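You operate a simulated robot arm through the tools that you are given. There is no shell and no other tool. Be economical: measure what you need, move in short steps, check, and stop when the job is done.

Carry out the task below with a simulated robot arm. There is one attempt and no reset: what you move stays moved.

TASK
Swap the black roller in the line for the blue one from the holder.
Fine: the line is switched off; pull its red latch out and push it in again; the black roller goes in the empty holder seat.

It is judged by the outcome, as a careful person would: the job done as asked, and still so three seconds after it is handed in. It fails if anything else is knocked over, pushed out of place, dropped, spilled or broken.

THE ROBOT
A 6-joint arm with a two-finger parallel gripper, fixed in place. Base frame: the origin is at the foot of the arm, x ahead of it, y to its left, z up. Lengths are in mm, angles in degrees, forces in N, time in s.
With the tool pointing down near the work surface it reaches from about 260 to 680 mm from the base axis. Its first joint turns from -66.0 to 66.0 degrees. Payload 2.9 kg.
Tool frame: the origin (TCP) lies between the finger pads and is the grasp point; the fingertips stand 30 mm ahead of it; z points along the fingers, y is the line along which they close. The gripper opens to 110 mm. The fingers are 20 mm wide and 10 mm thick; the gripper's body (48 by 112 mm) begins 55 mm behind the TCP.
Orientation is that of the tool frame in the base frame, as [roll, pitch, yaw] about the fixed x, y, z axes, in that order (R = Rz(yaw) Ry(pitch) Rx(roll)). With the fingers straight down and closing along the base's y, the tool's x points along the base's -x, its y along +y and its z along -z.

THE INTERFACE
- The arm moves only by the tool arm_command. Its argument "steps" is a list of rows, each a list of 3 entries, a list of its own where there are three numbers: the opening, from 0 (shut) to 1 (fully open), then the shift along the tool's x, y, z in units of 200 mm (1.0 is 200 mm), then the turn, a rotation vector about the tool's x, y, z in units of 60 degrees (1.0 is 60 degrees). In form: [[hand, [x, y, z], [wx, wy, wz]], ...]. A call has 1 to 20 rows; each row is the pose to reach, as a shift and turn from the pose commanded when the call began, along the tool's axes at that moment. A call with a number of a shift or a turn outside -1 to 1 is refused whole. A row lasts 0.2 s, in which the tool goes at most 50 mm and 8.6 degrees; a call with a longer step from one row to the next is refused whole, and so is a gripper value outside its range. A pose out of reach is approached as far as the arm can. The call stops where the force on the tool passes 70 N (or 10 N more than at its start, if that is more) or the arm is blocked; 0.2 s more then pass. The fingers move at their own pace (about 108 mm/s each) and stop on an object; they squeeze with about 31 N. The grip force told is the motor's: it shows also when the fingers shut on nothing. Time passes only in rows, and 0.2 s behind the last, so rows that repeat a pose let the fingers close. It gives the time, the measured TCP pose, the force on the tool (base axes), the opening and the grip force at its end, in the units of the frame above (readings bear some noise).
- Cameras (640 x 400 px; columns grow to the right, rows downward): "scene" is fixed at [46.3, 420, 1363.2]; the picture's right is [-0.93, -0.36, 0.00], its down [-0.28, 0.71, -0.64] and it looks along [0.23, -0.60, -0.77] (base axes); focal length 276 px, centre (320, 200). "wrist" rides on the gripper at [-36, 0, -57] in the tool frame; the picture's right is [0.00, -1.00, 0.00], its down [0.97, 0.00, -0.24] and it looks along [0.24, 0.00, 0.97] (tool axes); focal length 218 px, centre (320, 200).
- get_image(camera): a new picture of that camera. No time passes.
- locate(camera, pixels): for up to 12 pixels [column, row] of the newest picture of that camera ("zoom" is the newest enlarged one), the place [x, y, z] in the base frame of the surface seen there, good to about 3 mm, but the place of the scene camera against the robot may be out by one fixed shift of up to 12 mm in any direction. No time passes.
- close_up(camera, box): a new picture of the part [left, top, right, bottom] of that camera's present view, enlarged. No time passes.
- finish_job(): hands the job in; it is judged then, once.

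Work in short steps. Measure before you move; look again where a grasp or a placing could have gone wrong, and mend it. You have 80 turns and 54 pictures in all, the two below and enlarged ones among them. Open the gripper and draw the arm clear of the work before you hand the job in, unless the task says otherwise; then end with one line.

The tools are called after ">>>" by a JSON object that holds its "fn" and its "kwargs". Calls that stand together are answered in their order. arm_command: Moves the arm, as the interface text tells. Its arguments: {"type":"object","properties":{"steps":{"type":"array"}},"required":["steps"]} The other tools are called the same way: get_image (camera) takes a picture; locate (camera, pixels) gives the place of the surface under pixels of a picture; close_up (camera, box) takes an enlarged picture of a part of a camera's view; finish_job () hands the job in.

At the start:

```text
t: 0.0
tcp_pos: [328.3, -175.8, 1009.4]
orientation: [-180.0, 0.1, -180.0]
wrist_force: [0.5, 0.3, -0.7]
width: 109.9
gripper_force: 0.1
```

scene: 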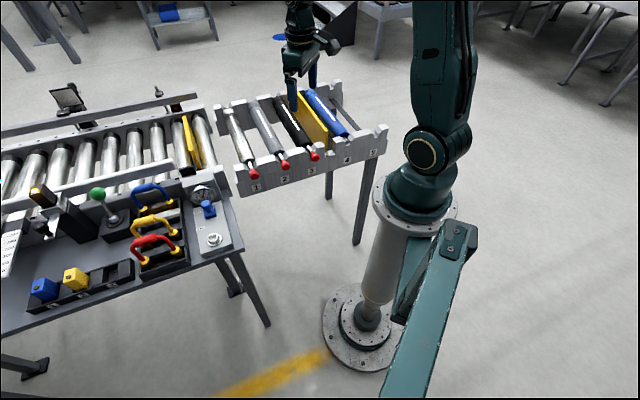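
wrist: 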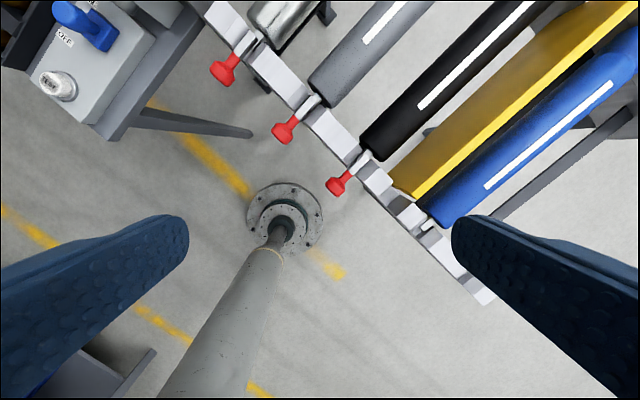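

I start by taking close looks at the roller frame from both cameras.

>>> {"fn": "close_up", "kwargs": {"camera": "scene", "box": [200, 60, 400, 200]}}

>>> {"fn": "close_up", "kwargs": {"camera": "wrist", "box": [200, 0, 640, 310]}}

```text
2.86 times, centred on (300, 130) of scene
```

zoom: 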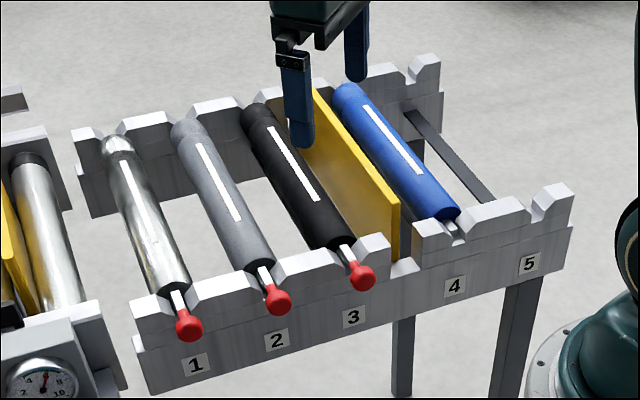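

```text
1.29 times, centred on (420, 155) of wrist
```

zoom: 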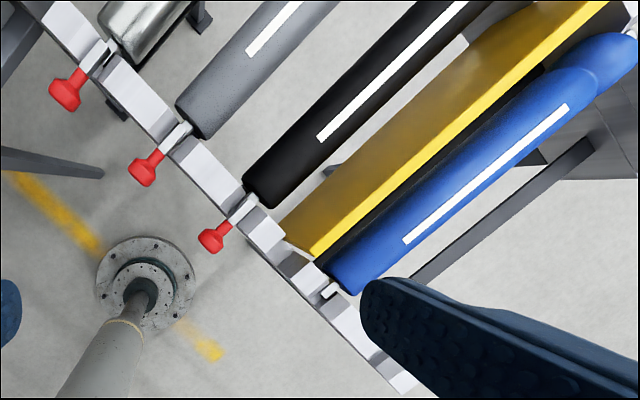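

Seats 1–3 are the line with red latches, black is in 3; blue sits in holder seat 4 and 5 is empty. I measure with the wrist camera.

>>> {"fn": "locate", "kwargs": {"camera": "wrist", "pixels": [[335, 187], [345, 178], [356, 163], [374, 148], [440, 85], [500, 30], [440, 212], [550, 135], [605, 87], [429, 224], [410, 190], [377, 183]]}}

>>> {"fn": "locate", "kwargs": {"camera": "scene", "pixels": [[315, 155], [309, 147], [303, 137], [290, 118], [285, 102], [350, 137], [330, 115], [320, 100], [357, 140], [325, 150], [376, 131], [340, 88]]}}

```text
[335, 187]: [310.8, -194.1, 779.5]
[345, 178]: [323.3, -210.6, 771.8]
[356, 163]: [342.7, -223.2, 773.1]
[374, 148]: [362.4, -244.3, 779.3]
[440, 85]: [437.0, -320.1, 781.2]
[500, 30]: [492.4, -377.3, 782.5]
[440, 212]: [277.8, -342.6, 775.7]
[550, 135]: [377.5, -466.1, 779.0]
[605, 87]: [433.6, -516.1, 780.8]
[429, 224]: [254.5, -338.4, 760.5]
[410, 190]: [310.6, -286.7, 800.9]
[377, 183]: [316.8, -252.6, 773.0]
```

```text
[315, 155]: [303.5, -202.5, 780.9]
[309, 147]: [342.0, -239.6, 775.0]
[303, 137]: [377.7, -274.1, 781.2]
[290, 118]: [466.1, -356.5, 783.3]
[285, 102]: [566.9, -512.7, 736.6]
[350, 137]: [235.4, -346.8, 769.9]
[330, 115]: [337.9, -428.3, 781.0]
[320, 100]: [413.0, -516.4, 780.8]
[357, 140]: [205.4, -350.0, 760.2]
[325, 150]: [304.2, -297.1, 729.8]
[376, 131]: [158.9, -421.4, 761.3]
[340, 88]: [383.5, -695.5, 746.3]
```

Rollers run along about -46.5° in the base plane. I turn the tool to match and move above the frame for a squarer view.

>>> {"fn": "arm_command", "kwargs": {"steps": [[1, [-0.06, -0.12, 0.03], [0, 0, 0.13]], [1, [-0.12, -0.25, 0.06], [0, 0, 0.26]], [1, [-0.18, -0.38, 0.09], [0, 0, 0.39]], [1, [-0.24, -0.5, 0.12], [0, 0, 0.52]], [1, [-0.3, -0.63, 0.15], [0, 0, 0.65]], [1, [-0.36, -0.77, 0.15], [0, 0, 0.775]], [1, [-0.36, -0.77, 0.15], [0, 0, 0.775]]]}}

>>> {"fn": "get_image", "kwargs": {"camera": "wrist"}}

```text
t: 1.6
tcp_pos: [400.2, -330.2, 980.5]
orientation: [180.0, 0.0, 133.4]
wrist_force: [0.1, -0.2, 0.6]
width: 110.1
gripper_force: 0.1
```

```text
49 pictures are left
```

wrist: 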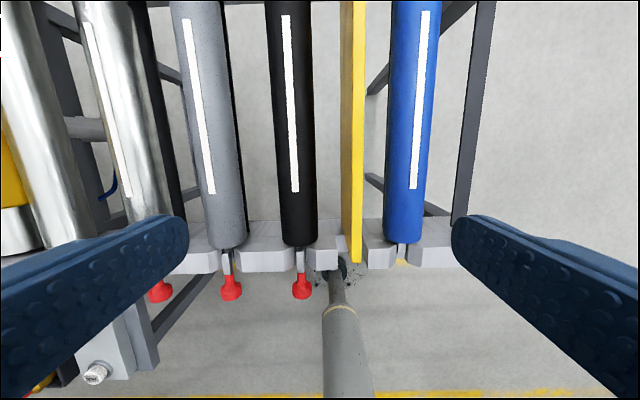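

Rollers now run vertically in the picture. I measure the black and blue roller axes, the divider and latch 3 (302,287).

>>> {"fn": "locate", "kwargs": {"camera": "wrist", "pixels": [[289, 30], [297, 235], [293, 130], [410, 30], [405, 235], [408, 130], [353, 30], [357, 250], [302, 290], [301, 265], [281, 240], [315, 240]]}}

>>> {"fn": "close_up", "kwargs": {"camera": "wrist", "box": [200, 190, 440, 340]}}

```text
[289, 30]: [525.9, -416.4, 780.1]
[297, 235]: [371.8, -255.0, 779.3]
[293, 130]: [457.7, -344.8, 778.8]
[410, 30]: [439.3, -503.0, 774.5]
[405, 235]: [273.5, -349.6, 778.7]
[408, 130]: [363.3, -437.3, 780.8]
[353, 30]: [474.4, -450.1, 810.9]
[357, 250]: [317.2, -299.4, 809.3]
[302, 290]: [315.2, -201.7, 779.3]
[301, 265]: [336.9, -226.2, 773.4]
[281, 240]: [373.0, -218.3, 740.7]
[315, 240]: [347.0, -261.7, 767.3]
```

```text
2.67 times, centred on (320, 265) of wrist
```

zoom: 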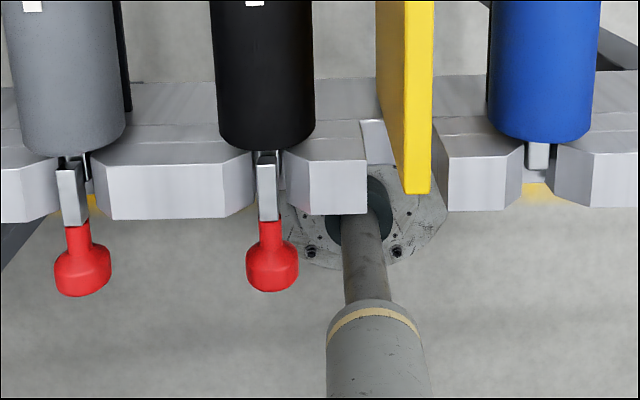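

>>> {"fn": "locate", "kwargs": {"camera": "zoom", "pixels": [[272, 284], [272, 262], [272, 232], [266, 205], [266, 165], [330, 205], [330, 175], [538, 155], [265, 140], [250, 262], [295, 262], [538, 175]]}}

>>> {"fn": "close_up", "kwargs": {"camera": "scene", "box": [280, 120, 360, 170]}}

```text
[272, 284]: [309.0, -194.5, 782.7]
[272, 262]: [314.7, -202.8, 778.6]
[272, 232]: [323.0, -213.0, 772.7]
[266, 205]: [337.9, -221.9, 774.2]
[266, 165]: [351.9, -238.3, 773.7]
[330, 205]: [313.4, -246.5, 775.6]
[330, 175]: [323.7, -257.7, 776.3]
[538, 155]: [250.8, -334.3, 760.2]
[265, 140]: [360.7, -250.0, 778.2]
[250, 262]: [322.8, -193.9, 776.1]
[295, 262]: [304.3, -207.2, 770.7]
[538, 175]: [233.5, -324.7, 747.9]
```

```text
8.00 times, centred on (320, 145) of scene
```

zoom: 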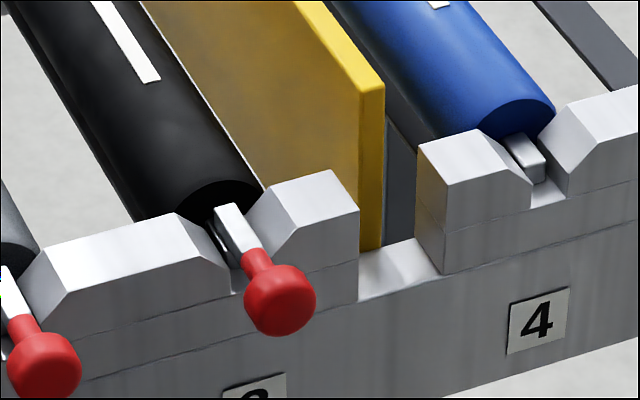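

Latch 3's knob head is centred near (312,-200,769), about 26 mm across; frame axis about -45°. I go above it with yaw 135 and the fingers half open.

>>> {"fn": "arm_command", "kwargs": {"steps": [[1, [0.155, 0.026, 0.1], [0, 0, -0.025]], [0.5, [0.31, 0.052, 0.2], [0, 0, -0.025]], [0.5, [0.465, 0.078, 0.3], [0, 0, -0.025]], [0.5, [0.62, 0.104, 0.45], [0, 0, -0.025]], [0.5, [0.775, 0.13, 0.6], [0, 0, -0.025]], [0.5, [0.775, 0.13, 0.6], [0, 0, -0.025]]]}}

>>> {"fn": "get_image", "kwargs": {"camera": "wrist"}}

```text
t: 3.0
tcp_pos: [314.1, -199.8, 861.4]
orientation: [-180.0, 0.0, 134.9]
wrist_force: [0.0, 0.0, 0.2]
width: 55.0
gripper_force: 0.1
```

```text
46 pictures are left
```

wrist: 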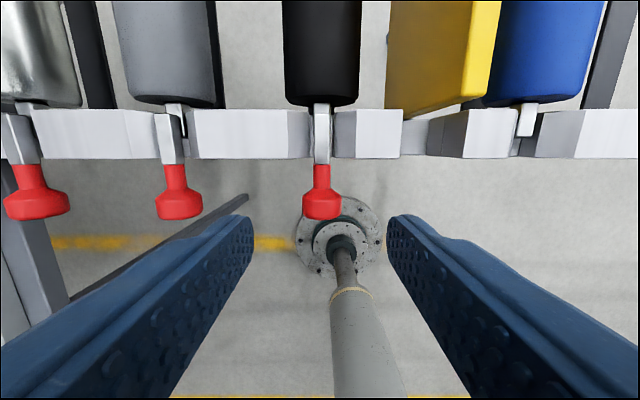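

Well aligned; knob head spans about columns 303–342, rows 190–218. I confirm its place.

>>> {"fn": "locate", "kwargs": {"camera": "wrist", "pixels": [[322, 192], [322, 205], [322, 215], [306, 205], [338, 205], [322, 175], [322, 140], [322, 110], [370, 155], [370, 115], [322, 95], [454, 100]]}}

```text
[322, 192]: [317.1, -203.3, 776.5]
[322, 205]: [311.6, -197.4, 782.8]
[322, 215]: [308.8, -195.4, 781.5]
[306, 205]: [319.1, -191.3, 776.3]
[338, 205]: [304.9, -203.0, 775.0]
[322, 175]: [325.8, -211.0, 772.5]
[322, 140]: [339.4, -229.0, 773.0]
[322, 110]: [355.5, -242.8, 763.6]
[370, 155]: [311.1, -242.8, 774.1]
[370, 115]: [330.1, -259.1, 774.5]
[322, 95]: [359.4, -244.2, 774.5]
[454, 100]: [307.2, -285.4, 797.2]
```

Head centre ≈ (312,-198,769). I descend and close on it.

>>> {"fn": "arm_command", "kwargs": {"steps": [[0.5, [0.012, 0, 0.2], [0, 0, 0]], [0.5, [0.012, 0, 0.38], [0, 0, 0]], [0.5, [0.012, 0, 0.465], [0, 0, 0]], [0.5, [0.012, 0, 0.465], [0, 0, 0]], [0.1, [0.012, 0, 0.465], [0, 0, 0]], [0.1, [0.012, 0, 0.465], [0, 0, 0]], [0.1, [0.012, 0, 0.465], [0, 0, 0]]]}}

>>> {"fn": "get_image", "kwargs": {"camera": "wrist"}}

```text
t: 4.6
tcp_pos: [312.0, -197.9, 768.1]
orientation: [-179.9, 0.0, 134.9]
wrist_force: [-1.4, -3.7, -8.6]
width: 27.4
gripper_force: 45.0
```

```text
45 pictures are left
```

wrist: 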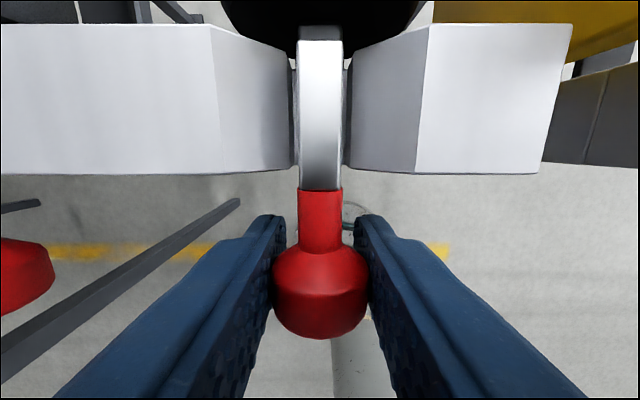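

Gripped (27 mm). I pull outwards along tool x in small steps.

>>> {"fn": "arm_command", "kwargs": {"steps": [[0.1, [0.025, 0, 0], [0, 0, 0]], [0.1, [0.05, 0, 0], [0, 0, 0]], [0.1, [0.075, 0, 0], [0, 0, 0]], [0.1, [0.1, 0, 0], [0, 0, 0]], [0.1, [0.125, 0, 0], [0, 0, 0]], [0.1, [0.15, 0, 0], [0, 0, 0]]]}}

>>> {"fn": "get_image", "kwargs": {"camera": "wrist"}}

```text
t: 6.0
tcp_pos: [294.9, -182.0, 767.3]
orientation: [-179.9, 1.0, 134.9]
wrist_force: [15.8, -36.8, -10.9]
width: 27.3
gripper_force: 45.0
```

```text
44 pictures are left
```

wrist: 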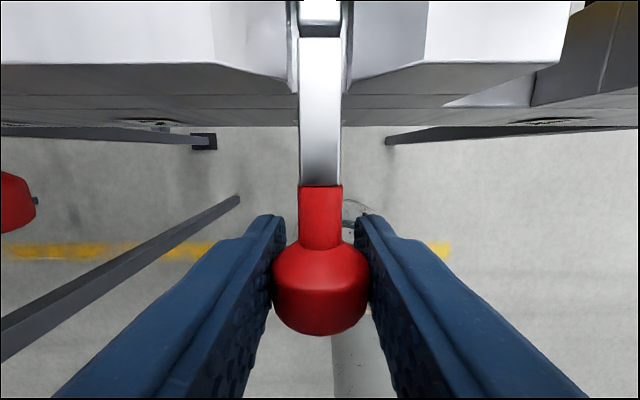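

It moved 23 mm and the pull force rose to ~40 N; I look closer at whether that is the stop.

>>> {"fn": "close_up", "kwargs": {"camera": "wrist", "box": [240, 0, 400, 100]}}

>>> {"fn": "close_up", "kwargs": {"camera": "scene", "box": [280, 120, 360, 170]}}

```text
4.00 times, centred on (320, 50) of wrist
```

zoom: 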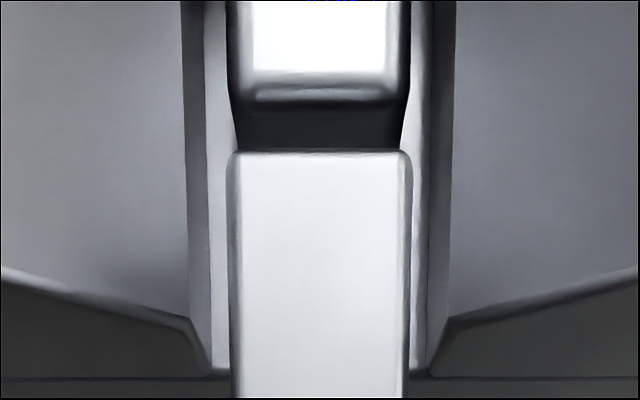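

```text
8.00 times, centred on (320, 145) of scene
```

zoom: 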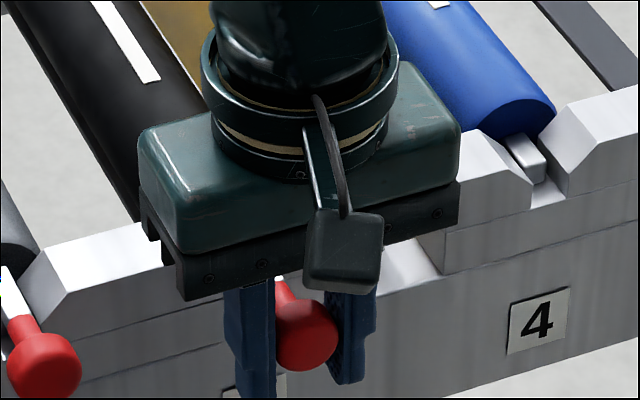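

The bar end is clear of the stub, so the latch is at its stop. I relax the pull, release, rise and check it stays out.

>>> {"fn": "arm_command", "kwargs": {"steps": [[0.1, [-0.03, 0, 0], [0, 0, 0]], [0.1, [-0.032, 0, 0], [0, 0, 0]], [0.5, [-0.032, 0, 0], [0, 0, 0]], [0.5, [-0.032, 0, 0], [0, 0, 0]], [0.5, [-0.032, 0, -0.2], [0, 0, 0]], [0.5, [-0.032, 0, -0.4], [0, 0, 0]], [0.5, [-0.2, 0, -0.6], [0, 0, 0]], [0.5, [-0.2, 0, -0.6], [0, 0, 0]]]}}

>>> {"fn": "get_image", "kwargs": {"camera": "wrist"}}

```text
refused: row 7 steps farther than a row can; nothing moved
```

```text
41 pictures are left
```

wrist: 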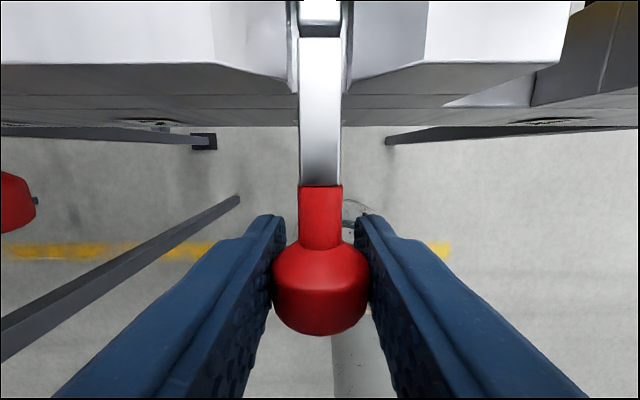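

A row was too long; same plan with shorter steps.

>>> {"fn": "arm_command", "kwargs": {"steps": [[0.1, [-0.03, 0, 0], [0, 0, 0]], [0.1, [-0.032, 0, 0], [0, 0, 0]], [0.5, [-0.032, 0, 0], [0, 0, 0]], [0.5, [-0.032, 0, 0], [0, 0, 0]], [0.5, [-0.032, 0, -0.2], [0, 0, 0]], [0.5, [-0.032, 0, -0.4], [0, 0, 0]], [0.5, [-0.132, 0, -0.6], [0, 0, 0]], [0.5, [-0.2, 0, -0.6], [0, 0, 0]]]}}

>>> {"fn": "get_image", "kwargs": {"camera": "wrist"}}

```text
t: 7.8
tcp_pos: [318.2, -205.5, 887.1]
orientation: [180.0, -0.1, 135.0]
wrist_force: [0.8, -0.2, 0.5]
width: 55.0
gripper_force: 0.0
```

```text
40 pictures are left
```

wrist: 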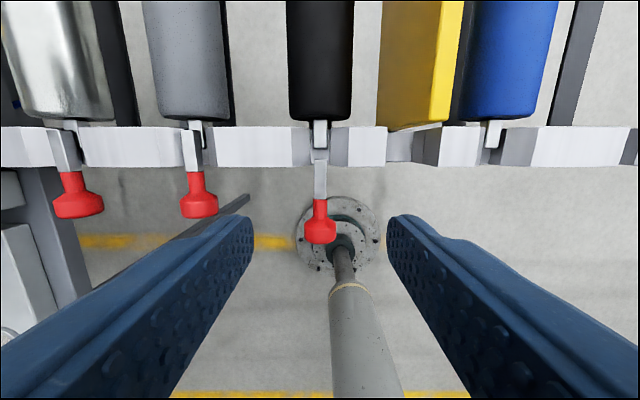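

Latch 3 stays out. I go up and back for a view over both full rollers and the far rail.

>>> {"fn": "arm_command", "kwargs": {"steps": [[0.5, [-0.19, -0.07, -0.073], [0, 0, 0]], [0.5, [-0.38, -0.14, -0.146], [0, 0, 0]], [0.5, [-0.57, -0.21, -0.219], [0, 0, 0]], [0.5, [-0.76, -0.28, -0.292], [0, 0, 0]], [0.5, [-0.95, -0.35, -0.365], [0, 0, 0]], [0.5, [-0.95, -0.35, -0.365], [0, 0, 0]]]}}

>>> {"fn": "get_image", "kwargs": {"camera": "wrist"}}

```text
t: 9.2
tcp_pos: [403.3, -389.5, 959.0]
orientation: [-180.0, 0.0, 135.1]
wrist_force: [-0.6, -0.3, 0.1]
width: 55.0
gripper_force: 0.0
```

```text
39 pictures are left
```

wrist: 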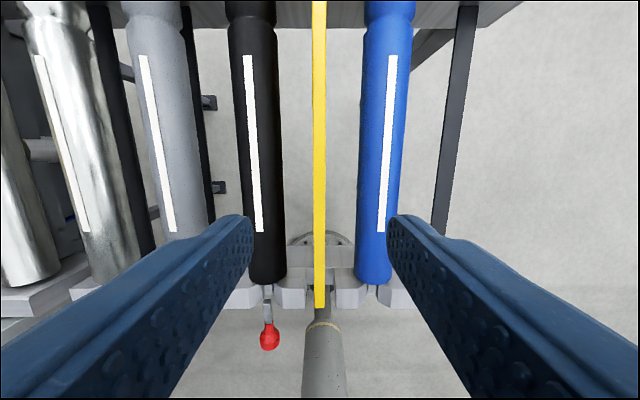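

>>> {"fn": "locate", "kwargs": {"camera": "wrist", "pixels": [[267, 278], [253, 25], [252, 10], [252, 2], [260, 150], [374, 278], [388, 25], [390, 10], [381, 150], [318, 150], [300, 15], [200, 8]]}}

>>> {"fn": "arm_command", "kwargs": {"steps": [[0.5, [-0.2, 0, -0.15], [0, 0, 0]], [0.5, [-0.35, 0, -0.3], [0, 0, 0]], [0.5, [-0.35, 0, -0.3], [0, 0, 0]]]}}

>>> {"fn": "get_image", "kwargs": {"camera": "wrist"}}

```text
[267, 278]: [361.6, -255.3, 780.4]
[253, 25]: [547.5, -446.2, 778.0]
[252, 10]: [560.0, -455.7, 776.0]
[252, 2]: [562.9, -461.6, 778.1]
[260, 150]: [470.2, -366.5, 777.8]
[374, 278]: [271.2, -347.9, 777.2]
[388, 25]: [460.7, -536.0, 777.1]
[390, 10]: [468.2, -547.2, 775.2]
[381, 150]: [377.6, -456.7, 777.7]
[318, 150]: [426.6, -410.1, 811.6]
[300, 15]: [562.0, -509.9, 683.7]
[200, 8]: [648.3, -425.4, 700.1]
```

```text
t: 10.0
tcp_pos: [451.1, -437.6, 1019.4]
orientation: [179.9, -0.2, 135.1]
wrist_force: [-0.6, -0.5, -0.1]
width: 55.1
gripper_force: 0.0
```

```text
38 pictures are left
```

wrist: 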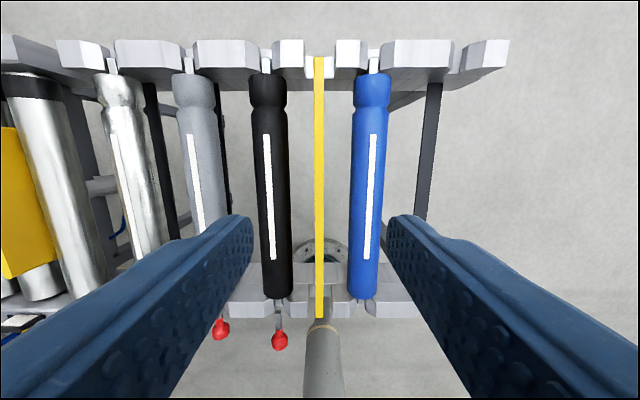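

>>> {"fn": "locate", "kwargs": {"camera": "wrist", "pixels": [[277, 293], [267, 80], [267, 62], [365, 293], [373, 80], [374, 60], [449, 45], [471, 45], [400, 45], [359, 45], [278, 45], [255, 45]]}}

>>> {"fn": "close_up", "kwargs": {"camera": "wrist", "box": [220, 20, 540, 220]}}

>>> {"fn": "close_up", "kwargs": {"camera": "scene", "box": [296, 70, 400, 135]}}

```text
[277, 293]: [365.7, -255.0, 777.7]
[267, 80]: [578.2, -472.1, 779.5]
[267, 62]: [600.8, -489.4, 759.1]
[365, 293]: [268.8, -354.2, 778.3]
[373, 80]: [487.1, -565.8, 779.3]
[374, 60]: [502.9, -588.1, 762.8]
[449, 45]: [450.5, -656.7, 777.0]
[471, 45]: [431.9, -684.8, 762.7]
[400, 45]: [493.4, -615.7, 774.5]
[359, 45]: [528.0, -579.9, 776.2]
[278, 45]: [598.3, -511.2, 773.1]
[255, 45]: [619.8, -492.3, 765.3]
```

```text
2.00 times, centred on (380, 120) of wrist
```

zoom: 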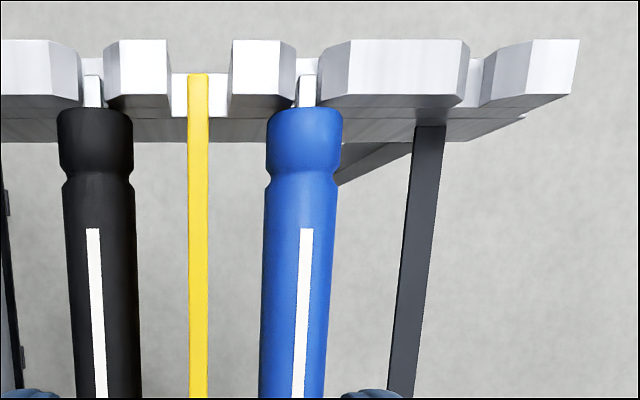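

```text
6.15 times, centred on (348, 102) of scene
```

zoom: 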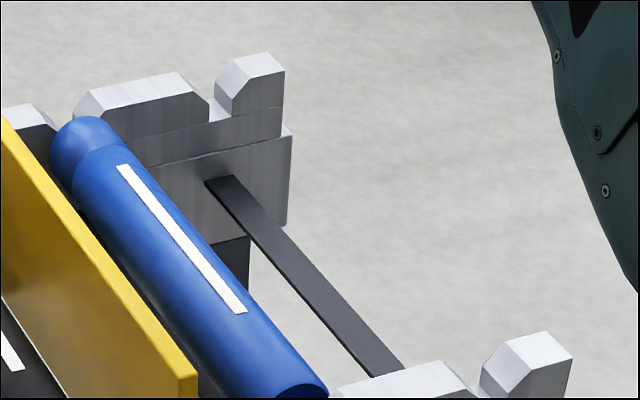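

Rollers span u≈436–750 along the axis (mid ≈ 593), black at v≈-79, blue at v≈53. I go over seat 5 to measure its notches front and back.

>>> {"fn": "arm_command", "kwargs": {"steps": [[0.5, [0.085, -0.2, 0], [0, 0, 0]], [0.5, [0.17, -0.4, 0], [0, 0, 0]], [0.5, [0.255, -0.6, 0], [0, 0, 0]], [0.5, [0.34, -0.8, 0], [0, 0, 0]], [0.5, [0.34, -0.8, 0], [0, 0, 0]]]}}

>>> {"fn": "get_image", "kwargs": {"camera": "wrist"}}

```text
t: 11.2
tcp_pos: [290.1, -502.1, 1019.4]
orientation: [-180.0, 0.0, 135.0]
wrist_force: [0.0, 0.2, 0.7]
width: 55.0
gripper_force: 0.1
```

```text
35 pictures are left
```

wrist: 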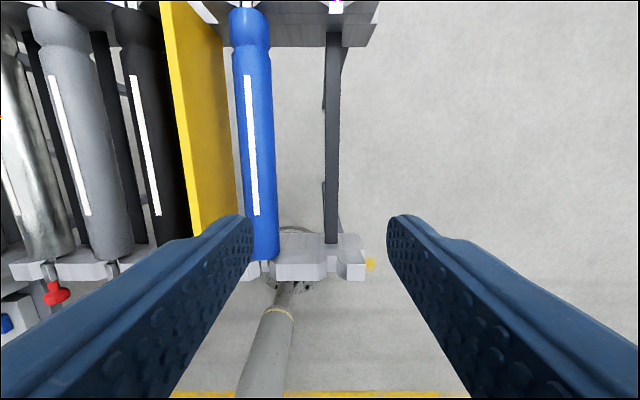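

>>> {"fn": "close_up", "kwargs": {"camera": "wrist", "box": [230, 220, 390, 320]}}

>>> {"fn": "locate", "kwargs": {"camera": "zoom", "pixels": [[150, 150], [145, 180], [360, 170], [385, 215], [420, 215], [460, 175], [500, 200], [390, 180], [370, 215], [440, 215], [240, 200], [170, 215]]}}

>>> {"fn": "locate", "kwargs": {"camera": "wrist", "pixels": [[262, 250], [252, 100], [248, 20], [328, 3], [336, 3], [344, 3], [262, 266], [112, 266], [49, 268]]}}

```text
4.00 times, centred on (310, 270) of wrist
```

zoom: 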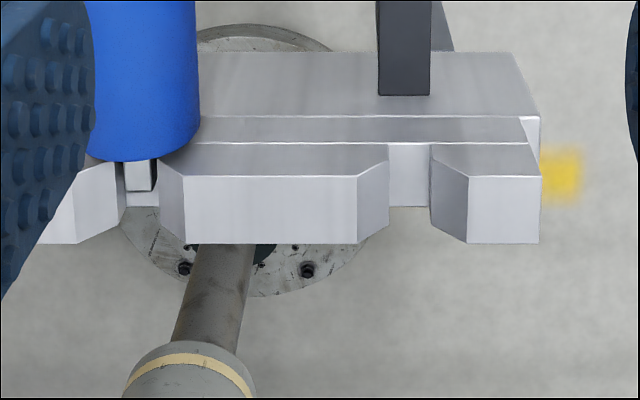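

```text
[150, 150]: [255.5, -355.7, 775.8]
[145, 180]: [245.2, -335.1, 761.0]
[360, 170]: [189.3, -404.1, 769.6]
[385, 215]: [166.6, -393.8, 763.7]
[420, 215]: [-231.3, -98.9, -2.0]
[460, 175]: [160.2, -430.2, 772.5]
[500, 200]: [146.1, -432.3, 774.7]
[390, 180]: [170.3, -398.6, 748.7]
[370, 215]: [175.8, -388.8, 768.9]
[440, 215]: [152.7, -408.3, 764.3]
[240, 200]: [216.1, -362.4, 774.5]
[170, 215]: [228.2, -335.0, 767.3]
```

```text
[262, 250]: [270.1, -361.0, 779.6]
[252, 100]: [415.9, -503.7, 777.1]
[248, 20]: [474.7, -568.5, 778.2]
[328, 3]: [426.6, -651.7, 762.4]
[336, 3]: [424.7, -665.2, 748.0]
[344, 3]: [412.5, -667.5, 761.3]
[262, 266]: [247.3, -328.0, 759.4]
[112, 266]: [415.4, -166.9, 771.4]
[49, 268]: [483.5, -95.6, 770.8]
```

Seat 5 centre v≈170, blue axis ≈62, black ≈-81 (matches latch). I move to above the black roller's middle with the fingers at 68 mm.

>>> {"fn": "arm_command", "kwargs": {"steps": [[0.62, [-0.033, 0.2, 0], [0, 0, 0]], [0.62, [-0.066, 0.4, 0], [0, 0, 0]], [0.62, [-0.1, 0.6, 0], [0, 0, 0]], [0.62, [-0.132, 0.8, 0], [0, 0, 0]], [0.62, [-0.165, 1.0, 0.1], [0, 0, 0]], [0.62, [-0.165, 1.0, 0.1], [0, 0, 0]]]}}

>>> {"fn": "arm_command", "kwargs": {"steps": [[0.62, [0, 0.155, 0.15], [0, 0, 0]], [0.62, [0, 0.155, 0.35], [0, 0, 0]], [0.62, [0, 0.155, 0.5], [0, 0, 0]], [0.62, [0, 0.155, 0.5], [0, 0, 0]]]}}

>>> {"fn": "get_image", "kwargs": {"camera": "wrist"}}

```text
t: 12.6
tcp_pos: [455.4, -385.9, 997.7]
orientation: [180.0, 0.1, 135.0]
wrist_force: [0.1, -0.5, -0.6]
width: 68.3
gripper_force: 0.0
```

```text
t: 13.6
tcp_pos: [477.7, -364.5, 900.6]
orientation: [-179.9, 0.0, 135.0]
wrist_force: [0.0, -0.2, 1.5]
width: 67.8
gripper_force: 0.1
```

```text
33 pictures are left
```

wrist: 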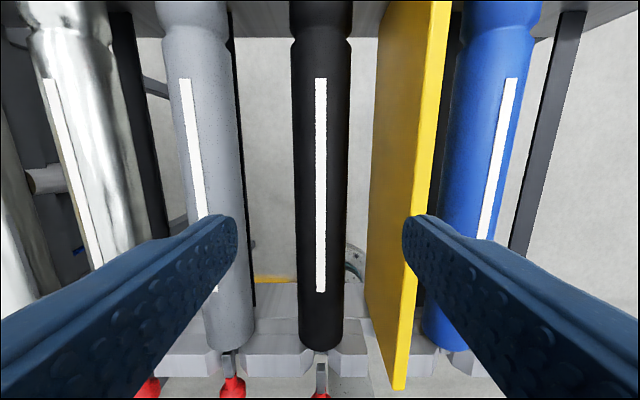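

Black is centred (column 321). I descend to z≈768 and grip.

>>> {"fn": "arm_command", "kwargs": {"steps": [[0.62, [0.006, 0, 0.2], [0, 0, 0]], [0.62, [0.006, 0, 0.4], [0, 0, 0]], [0.62, [0.006, 0, 0.55], [0, 0, 0]], [0.62, [0.006, 0, 0.663], [0, 0, 0]], [0.62, [0.006, 0, 0.663], [0, 0, 0]], [0.3, [0.006, 0, 0.663], [0, 0, 0]], [0.3, [0.006, 0, 0.663], [0, 0, 0]], [0.3, [0.006, 0, 0.663], [0, 0, 0]]]}}

>>> {"fn": "get_image", "kwargs": {"camera": "wrist"}}

```text
t: 15.4
tcp_pos: [477.2, -362.3, 767.7]
orientation: [180.0, 0.0, 135.0]
wrist_force: [-1.2, -2.3, 0.1]
width: 49.2
gripper_force: 31.2
```

```text
32 pictures are left
```

wrist: 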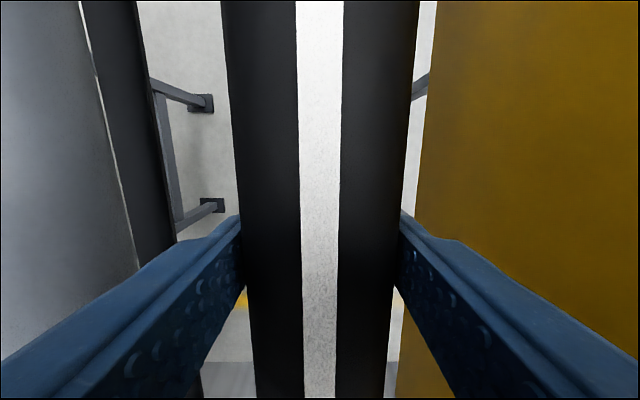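

Gripped at 49.2 mm (u=593.6, v=-81.2, z=767.7). I lift slowly by 40 mm.

>>> {"fn": "arm_command", "kwargs": {"steps": [[0.3, [0, 0, -0.03], [0, 0, 0]], [0.3, [0, 0, -0.07], [0, 0, 0]], [0.3, [0, 0, -0.12], [0, 0, 0]], [0.3, [0, 0, -0.2], [0, 0, 0]], [0.3, [0, 0, -0.2], [0, 0, 0]]]}}

>>> {"fn": "get_image", "kwargs": {"camera": "scene"}}

```text
t: 16.6
tcp_pos: [479.1, -362.2, 806.3]
orientation: [180.0, -0.1, 135.0]
wrist_force: [0.1, -0.3, -6.1]
width: 49.3
gripper_force: 31.4
```

```text
31 pictures are left
```

scene: 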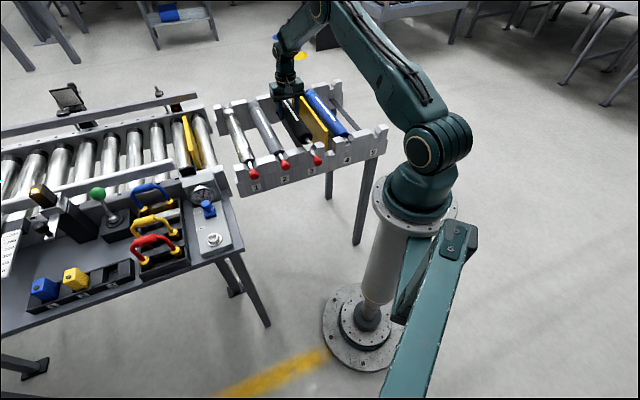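

The roller is held (~6 N). I lift clear of the divider and check it hangs level.

>>> {"fn": "arm_command", "kwargs": {"steps": [[0.3, [0, 0, -0.15], [0, 0, 0]], [0.3, [0, 0, -0.35], [0, 0, 0]], [0.3, [0, 0, -0.55], [0, 0, 0]], [0.3, [0, 0, -0.55], [0, 0, 0]]]}}

>>> {"fn": "get_image", "kwargs": {"camera": "wrist"}}

>>> {"fn": "close_up", "kwargs": {"camera": "scene", "box": [220, 50, 400, 162]}}

```text
t: 17.6
tcp_pos: [476.7, -360.9, 916.1]
orientation: [-179.9, -0.1, 135.0]
wrist_force: [0.7, 0.2, -5.5]
width: 49.0
gripper_force: 30.7
```

```text
30 pictures are left
```

wrist: 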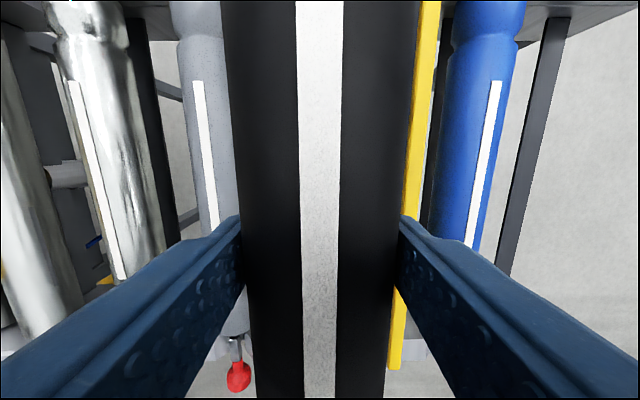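

```text
3.56 times, centred on (310, 106) of scene
```

zoom: 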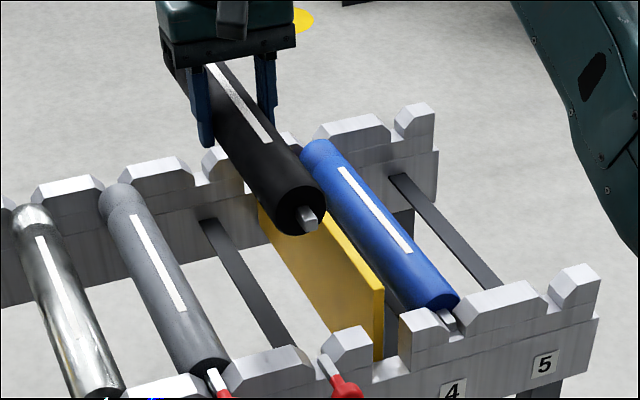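

Level and well held. I carry it over the divider and blue roller toward seat 5.

>>> {"fn": "arm_command", "kwargs": {"steps": [[0.3, [0, -0.1, 0], [0, 0, 0]], [0.3, [0, -0.23, 0], [0, 0, 0]], [0.3, [0, -0.36, 0], [0, 0, 0]], [0.3, [0, -0.49, 0], [0, 0, 0]], [0.3, [0, -0.62, 0], [0, 0, 0]], [0.3, [0, -0.75, 0], [0, 0, 0]], [0.3, [0, -0.88, 0], [0, 0, 0]], [0.3, [0, -1.0, 0], [0, 0, 0]]]}}

>>> {"fn": "arm_command", "kwargs": {"steps": [[0.3, [0, -0.12, 0], [0, 0, 0]], [0.3, [0, -0.2, 0], [0, 0, 0]], [0.3, [0, -0.25, 0], [0, 0, 0]], [0.3, [0, -0.25, 0], [0, 0, 0]]]}}

>>> {"fn": "get_image", "kwargs": {"camera": "wrist"}}

>>> {"fn": "close_up", "kwargs": {"camera": "scene", "box": [250, 50, 410, 150]}}

```text
t: 19.4
tcp_pos: [335.8, -503.2, 916.9]
orientation: [-180.0, 0.0, 134.9]
wrist_force: [0.6, -0.2, -5.0]
width: 49.0
gripper_force: 30.7
```

```text
t: 20.4
tcp_pos: [300.5, -536.8, 916.5]
orientation: [-180.0, -0.2, 135.0]
wrist_force: [0.4, -0.2, -6.0]
width: 49.1
gripper_force: 31.2
```

```text
28 pictures are left
```

wrist: 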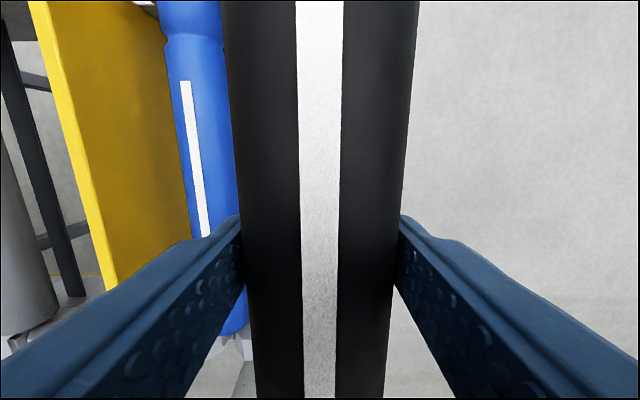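

```text
4.00 times, centred on (330, 100) of scene
```

zoom: 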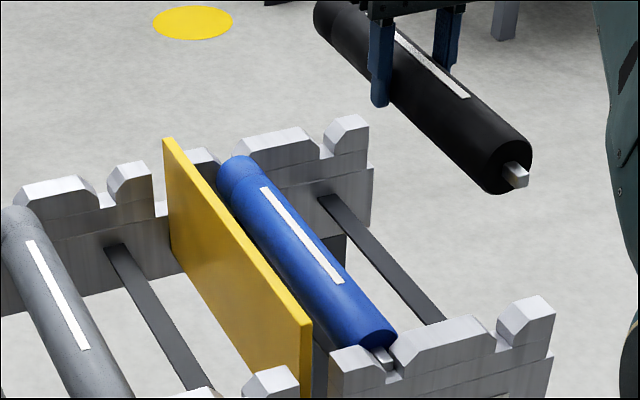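

At v=167; seat 5 centre is at ≈170.3. I shift 3 mm and lower to just above the notches, then check.

>>> {"fn": "arm_command", "kwargs": {"steps": [[0.3, [-0.0075, -0.016, 0.1], [0, 0, 0]], [0.3, [-0.0075, -0.016, 0.25], [0, 0, 0]], [0.3, [-0.0075, -0.016, 0.4], [0, 0, 0]], [0.3, [-0.0075, -0.016, 0.5], [0, 0, 0]], [0.3, [-0.0075, -0.016, 0.57], [0, 0, 0]], [0.3, [-0.0075, -0.016, 0.57], [0, 0, 0]]]}}

>>> {"fn": "close_up", "kwargs": {"camera": "scene", "box": [328, 110, 408, 160]}}

>>> {"fn": "close_up", "kwargs": {"camera": "scene", "box": [300, 60, 364, 100]}}

```text
t: 21.8
tcp_pos: [299.2, -541.6, 802.0]
orientation: [-180.0, 0.1, 135.0]
wrist_force: [0.1, -0.6, -5.8]
width: 49.0
gripper_force: 30.4
```

```text
8.00 times, centred on (368, 135) of scene
```

zoom: 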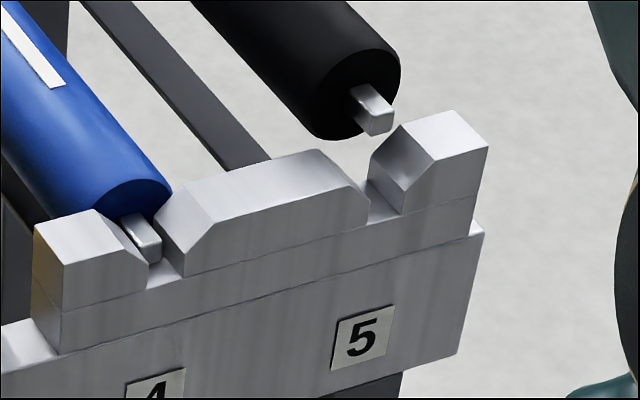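

```text
10.00 times, centred on (332, 80) of scene
```

zoom: 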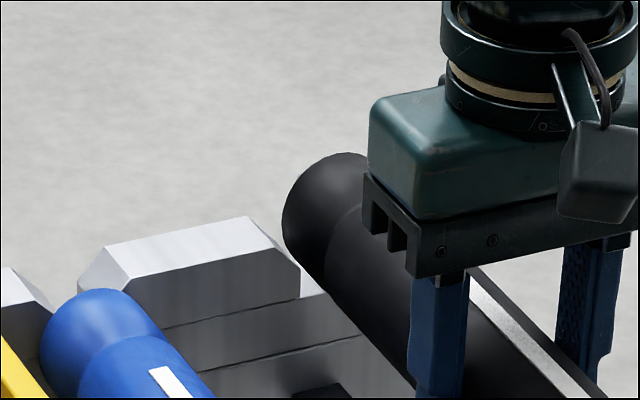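

>>> {"fn": "close_up", "kwargs": {"camera": "scene", "box": [328, 110, 408, 160]}}

>>> {"fn": "locate", "kwargs": {"camera": "zoom", "pixels": [[375, 125], [372, 97], [385, 125], [145, 235], [140, 222], [348, 195], [395, 165], [384, 205], [368, 200], [400, 205], [140, 260], [190, 235]]}}

```text
8.00 times, centred on (368, 135) of scene
```

zoom: 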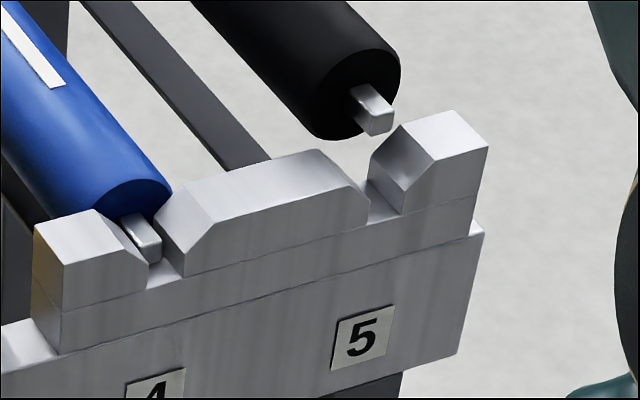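

```text
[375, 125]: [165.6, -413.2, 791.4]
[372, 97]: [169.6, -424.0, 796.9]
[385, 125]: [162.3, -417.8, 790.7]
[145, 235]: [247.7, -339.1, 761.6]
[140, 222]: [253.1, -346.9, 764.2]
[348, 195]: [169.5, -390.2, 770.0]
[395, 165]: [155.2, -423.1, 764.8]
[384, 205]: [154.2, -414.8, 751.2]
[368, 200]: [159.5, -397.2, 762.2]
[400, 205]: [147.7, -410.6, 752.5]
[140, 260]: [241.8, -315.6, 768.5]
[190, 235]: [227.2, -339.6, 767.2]
```

Stub and slot 5 line up within a couple of mm (stub ≈178 vs slot ≈177 in scene coordinates). I lower slowly to about 5 mm above seat height and read forces.

>>> {"fn": "arm_command", "kwargs": {"steps": [[0.3, [0, 0.004, 0.03], [0, 0, 0]], [0.3, [0, 0.004, 0.06], [0, 0, 0]], [0.3, [0, 0.004, 0.09], [0, 0, 0]], [0.3, [0, 0.004, 0.12], [0, 0, 0]], [0.3, [0, 0.004, 0.145], [0, 0, 0]], [0.3, [0, 0.004, 0.145], [0, 0, 0]]]}}

>>> {"fn": "close_up", "kwargs": {"camera": "scene", "box": [328, 110, 408, 160]}}

```text
t: 23.2
tcp_pos: [300.8, -541.2, 773.6]
orientation: [180.0, -0.1, 135.0]
wrist_force: [0.4, 0.1, -5.8]
width: 48.9
gripper_force: 30.5
```

```text
8.00 times, centred on (368, 135) of scene
```

zoom: 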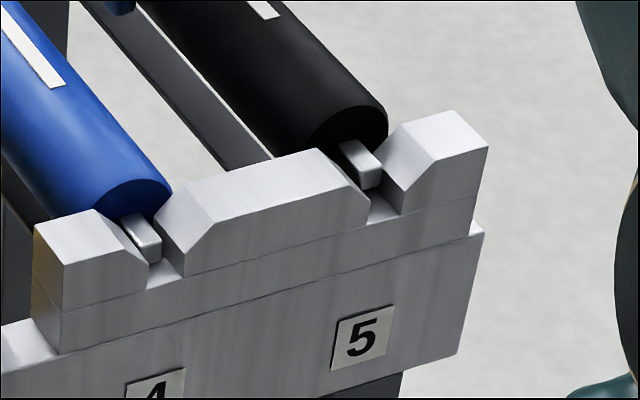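

The stub is entering the slot freely. I lower the last 6 mm.

>>> {"fn": "arm_command", "kwargs": {"steps": [[0.3, [0, 0, 0.015], [0, 0, 0]], [0.3, [0, 0, 0.03], [0, 0, 0]], [0.3, [0, 0, 0.034], [0, 0, 0]], [0.3, [0, 0, 0.034], [0, 0, 0]]]}}

>>> {"fn": "close_up", "kwargs": {"camera": "scene", "box": [328, 110, 408, 160]}}

```text
t: 24.2
tcp_pos: [299.8, -541.2, 767.9]
orientation: [-180.0, 0.0, 135.0]
wrist_force: [-2.0, 3.1, -0.3]
width: 49.0
gripper_force: 30.9
```

```text
8.00 times, centred on (368, 135) of scene
```

zoom: 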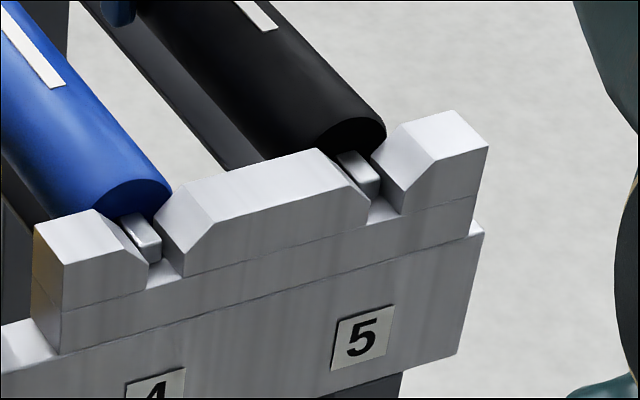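

It's seated (weight off the tool). I release and rise, then look.

>>> {"fn": "arm_command", "kwargs": {"steps": [[0.62, [0, 0, 0], [0, 0, 0]], [0.62, [0, 0, 0], [0, 0, 0]], [0.62, [0, 0, -0.15], [0, 0, 0]], [0.62, [0, 0, -0.35], [0, 0, 0]], [0.62, [0, 0.2, -0.5], [0, 0, 0]], [0.62, [0, 0.4, -0.65], [0, 0, 0]], [0.62, [0, 0.54, -0.65], [0, 0, 0]], [0.62, [0, 0.54, -0.65], [0, 0, 0]]]}}

>>> {"fn": "get_image", "kwargs": {"camera": "wrist"}}

>>> {"fn": "close_up", "kwargs": {"camera": "scene", "box": [250, 70, 410, 170]}}

```text
t: 26.0
tcp_pos: [375.5, -465.5, 897.7]
orientation: [180.0, -0.1, 135.0]
wrist_force: [-0.6, 0.1, 0.0]
width: 68.3
gripper_force: 0.0
```

```text
21 pictures are left
```

wrist: 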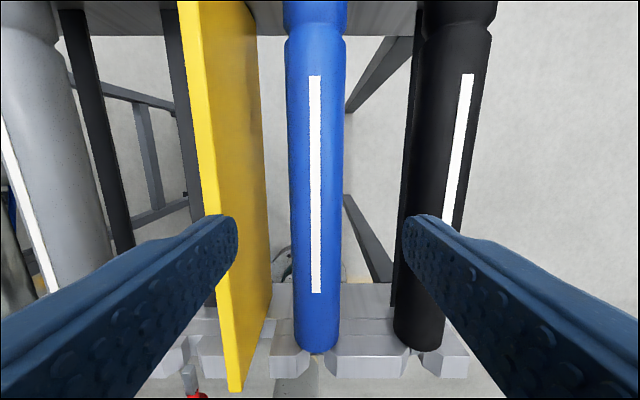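

```text
4.00 times, centred on (330, 120) of scene
```

zoom: 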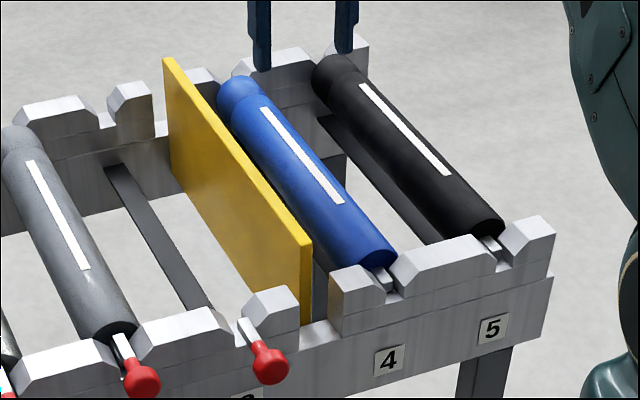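

Black sits in seat 5. Blue's axis is at column ~317 (≈2 mm left of tool centre); I correct and descend to grip it.

>>> {"fn": "arm_command", "kwargs": {"steps": [[0.62, [0.005, 0.01, 0.2], [0, 0, 0]], [0.62, [0.005, 0.01, 0.4], [0, 0, 0]], [0.62, [0.005, 0.01, 0.55], [0, 0, 0]], [0.62, [0.005, 0.01, 0.65], [0, 0, 0]], [0.62, [0.005, 0.01, 0.65], [0, 0, 0]], [0.3, [0.005, 0.01, 0.65], [0, 0, 0]], [0.3, [0.005, 0.01, 0.65], [0, 0, 0]], [0.3, [0.005, 0.01, 0.65], [0, 0, 0]]]}}

```text
t: 27.8
tcp_pos: [377.3, -464.2, 767.2]
orientation: [-180.0, 0.0, 135.0]
wrist_force: [0.8, -0.1, -0.5]
width: 49.1
gripper_force: 31.4
```

Gripped (49.1 mm) with no side force. I lift to z≈917.

>>> {"fn": "arm_command", "kwargs": {"steps": [[0.3, [0, 0, -0.03], [0, 0, 0]], [0.3, [0, 0, -0.07], [0, 0, 0]], [0.3, [0, 0, -0.15], [0, 0, 0]], [0.3, [0, 0, -0.3], [0, 0, 0]], [0.3, [0, 0, -0.45], [0, 0, 0]], [0.3, [0, 0, -0.6], [0, 0, 0]], [0.3, [0, 0, -0.75], [0, 0, 0]], [0.3, [0, 0, -0.75], [0, 0, 0]]]}}

>>> {"fn": "close_up", "kwargs": {"camera": "scene", "box": [230, 50, 406, 160]}}

```text
t: 29.6
tcp_pos: [378.3, -462.8, 918.4]
orientation: [179.9, -0.1, 135.0]
wrist_force: [0.0, -0.5, -6.0]
width: 49.2
gripper_force: 31.1
```

```text
3.64 times, centred on (318, 105) of scene
```

zoom: 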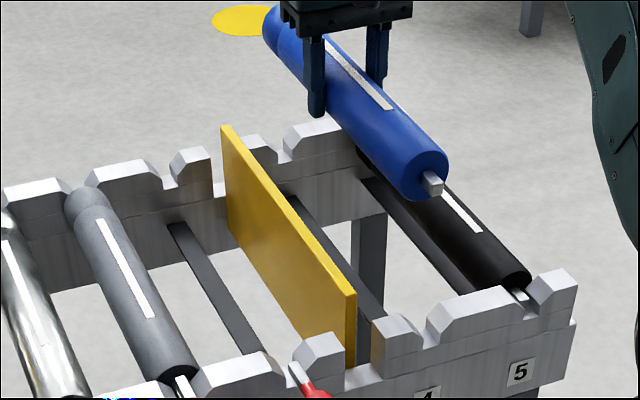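

Held level. I carry it 142 mm back across the divider to over seat 3.

>>> {"fn": "arm_command", "kwargs": {"steps": [[0.3, [0, 0.1, 0], [0, 0, 0]], [0.3, [0, 0.23, 0], [0, 0, 0]], [0.3, [0, 0.36, 0], [0, 0, 0]], [0.3, [0, 0.49, 0], [0, 0, 0]], [0.3, [0, 0.6, 0], [0, 0, 0]], [0.3, [0, 0.68, 0], [0, 0, 0]], [0.3, [0, 0.712, 0], [0, 0, 0]], [0.3, [0, 0.712, 0], [0, 0, 0]], [0.3, [0, 0.712, 0], [0, 0, 0]]]}}

>>> {"fn": "close_up", "kwargs": {"camera": "scene", "box": [230, 60, 390, 160]}}

```text
t: 31.6
tcp_pos: [478.3, -361.2, 917.6]
orientation: [179.9, -0.1, 135.0]
wrist_force: [-0.2, -0.5, -4.8]
width: 49.1
gripper_force: 31.4
```

```text
4.00 times, centred on (310, 110) of scene
```

zoom: 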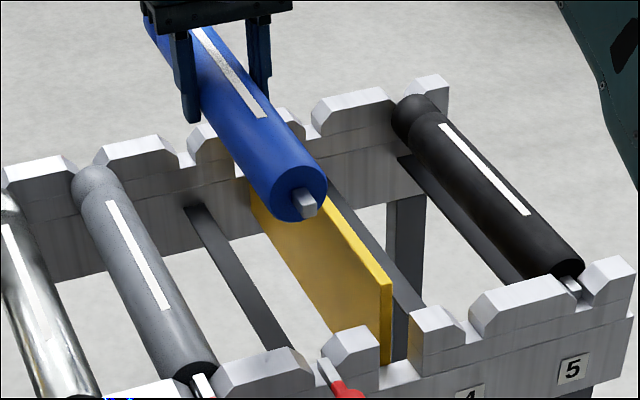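

Now at v≈-82 over seat 3. I lower to just above the notches and check.

>>> {"fn": "arm_command", "kwargs": {"steps": [[0.3, [-0.003, -0.004, 0.1], [0, 0, 0]], [0.3, [-0.003, -0.004, 0.25], [0, 0, 0]], [0.3, [-0.003, -0.004, 0.4], [0, 0, 0]], [0.3, [-0.003, -0.004, 0.5], [0, 0, 0]], [0.3, [-0.003, -0.004, 0.575], [0, 0, 0]], [0.3, [-0.003, -0.004, 0.575], [0, 0, 0]]]}}

>>> {"fn": "close_up", "kwargs": {"camera": "scene", "box": [270, 120, 350, 170]}}

```text
t: 33.0
tcp_pos: [478.3, -363.6, 801.9]
orientation: [-179.9, 0.0, 135.1]
wrist_force: [0.0, -0.9, -5.3]
width: 49.2
gripper_force: 31.2
```

```text
8.00 times, centred on (310, 145) of scene
```

zoom: 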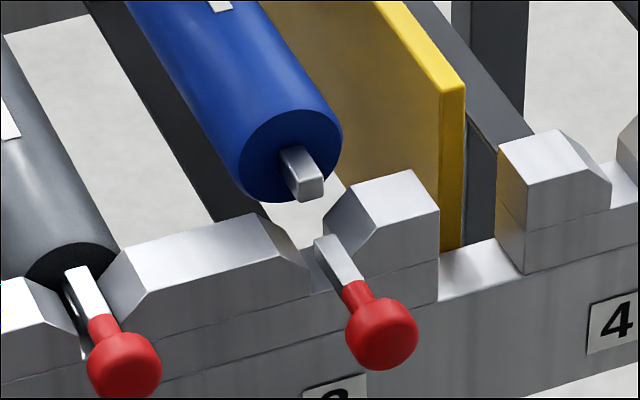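

Aligned (u=595, v=-81). I lower slowly, as before.

>>> {"fn": "arm_command", "kwargs": {"steps": [[0.3, [0, 0, 0.03], [0, 0, 0]], [0.3, [0, 0, 0.06], [0, 0, 0]], [0.3, [0, 0, 0.09], [0, 0, 0]], [0.3, [0, 0, 0.12], [0, 0, 0]], [0.3, [0, 0, 0.14], [0, 0, 0]], [0.3, [0, 0, 0.14], [0, 0, 0]]]}}

>>> {"fn": "close_up", "kwargs": {"camera": "scene", "box": [270, 120, 350, 170]}}

```text
t: 34.4
tcp_pos: [477.7, -363.5, 774.1]
orientation: [-179.9, 0.0, 135.0]
wrist_force: [0.3, 0.4, -5.2]
width: 49.1
gripper_force: 31.5
```

```text
8.00 times, centred on (310, 145) of scene
```

zoom: 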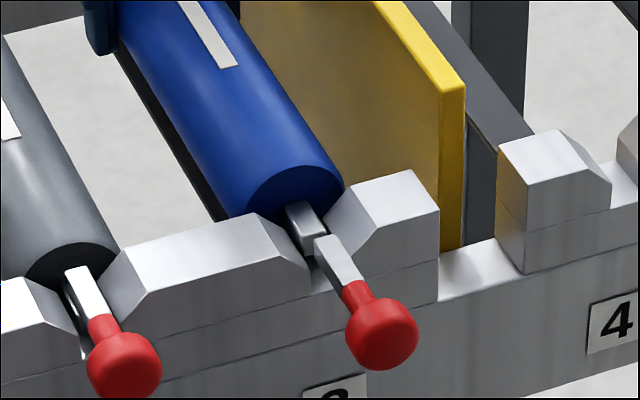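

Entering the slot without contact force. Lower the rest (~7 mm).

>>> {"fn": "arm_command", "kwargs": {"steps": [[0.3, [0, 0, 0.015], [0, 0, 0]], [0.3, [0, 0, 0.03], [0, 0, 0]], [0.3, [0, 0, 0.037], [0, 0, 0]], [0.3, [0, 0, 0.037], [0, 0, 0]]]}}

```text
t: 35.4
tcp_pos: [477.4, -363.7, 768.5]
orientation: [-180.0, 0.0, 135.0]
wrist_force: [-0.3, -0.4, -4.1]
width: 48.9
gripper_force: 30.6
```

Still carrying ~4 N; blue was gripped at z=767.2, so I lower 2 mm more.

>>> {"fn": "arm_command", "kwargs": {"steps": [[0.3, [0, 0, 0.005], [0, 0, 0]], [0.3, [0, 0, 0.01], [0, 0, 0]], [0.3, [0, 0, 0.01], [0, 0, 0]]]}}

>>> {"fn": "close_up", "kwargs": {"camera": "scene", "box": [270, 120, 350, 170]}}

```text
t: 36.2
tcp_pos: [477.6, -364.0, 767.6]
orientation: [-180.0, 0.1, 135.0]
wrist_force: [-7.5, 3.9, 19.1]
width: 49.2
gripper_force: 30.9
```

```text
8.00 times, centred on (310, 145) of scene
```

zoom: 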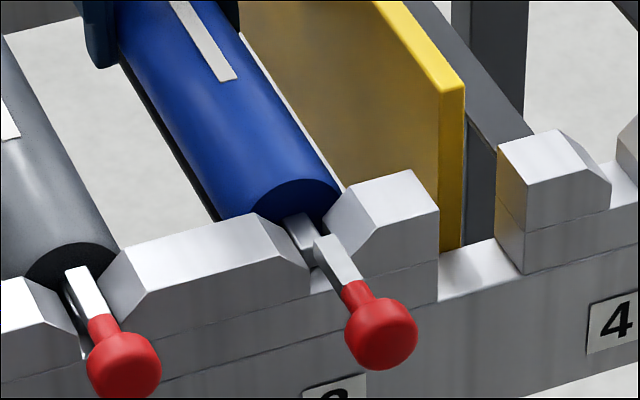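

Seated firmly. I relax 1 mm, release and rise.

>>> {"fn": "arm_command", "kwargs": {"steps": [[0.3, [0, 0, -0.006], [0, 0, 0]], [0.62, [0, 0, -0.006], [0, 0, 0]], [0.62, [0, 0, -0.006], [0, 0, 0]], [0.62, [0, 0, -0.15], [0, 0, 0]], [0.62, [0, 0, -0.35], [0, 0, 0]], [0.62, [0, 0, -0.6], [0, 0, 0]], [0.62, [0, 0, -0.6], [0, 0, 0]]]}}

>>> {"fn": "get_image", "kwargs": {"camera": "wrist"}}

```text
t: 37.8
tcp_pos: [475.0, -363.9, 885.4]
orientation: [-179.9, -0.1, 135.1]
wrist_force: [-0.6, 0.4, 0.0]
width: 68.4
gripper_force: 0.1
```

```text
14 pictures are left
```

wrist: 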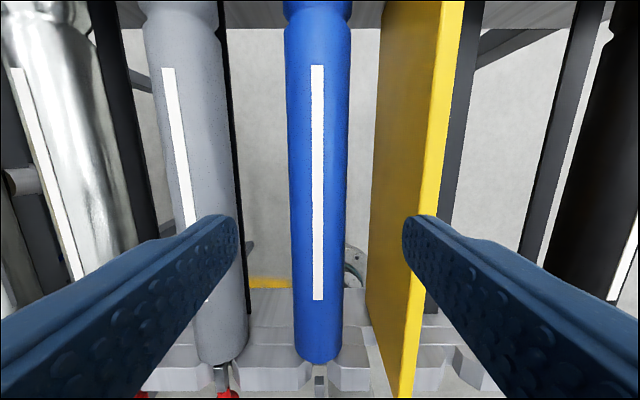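

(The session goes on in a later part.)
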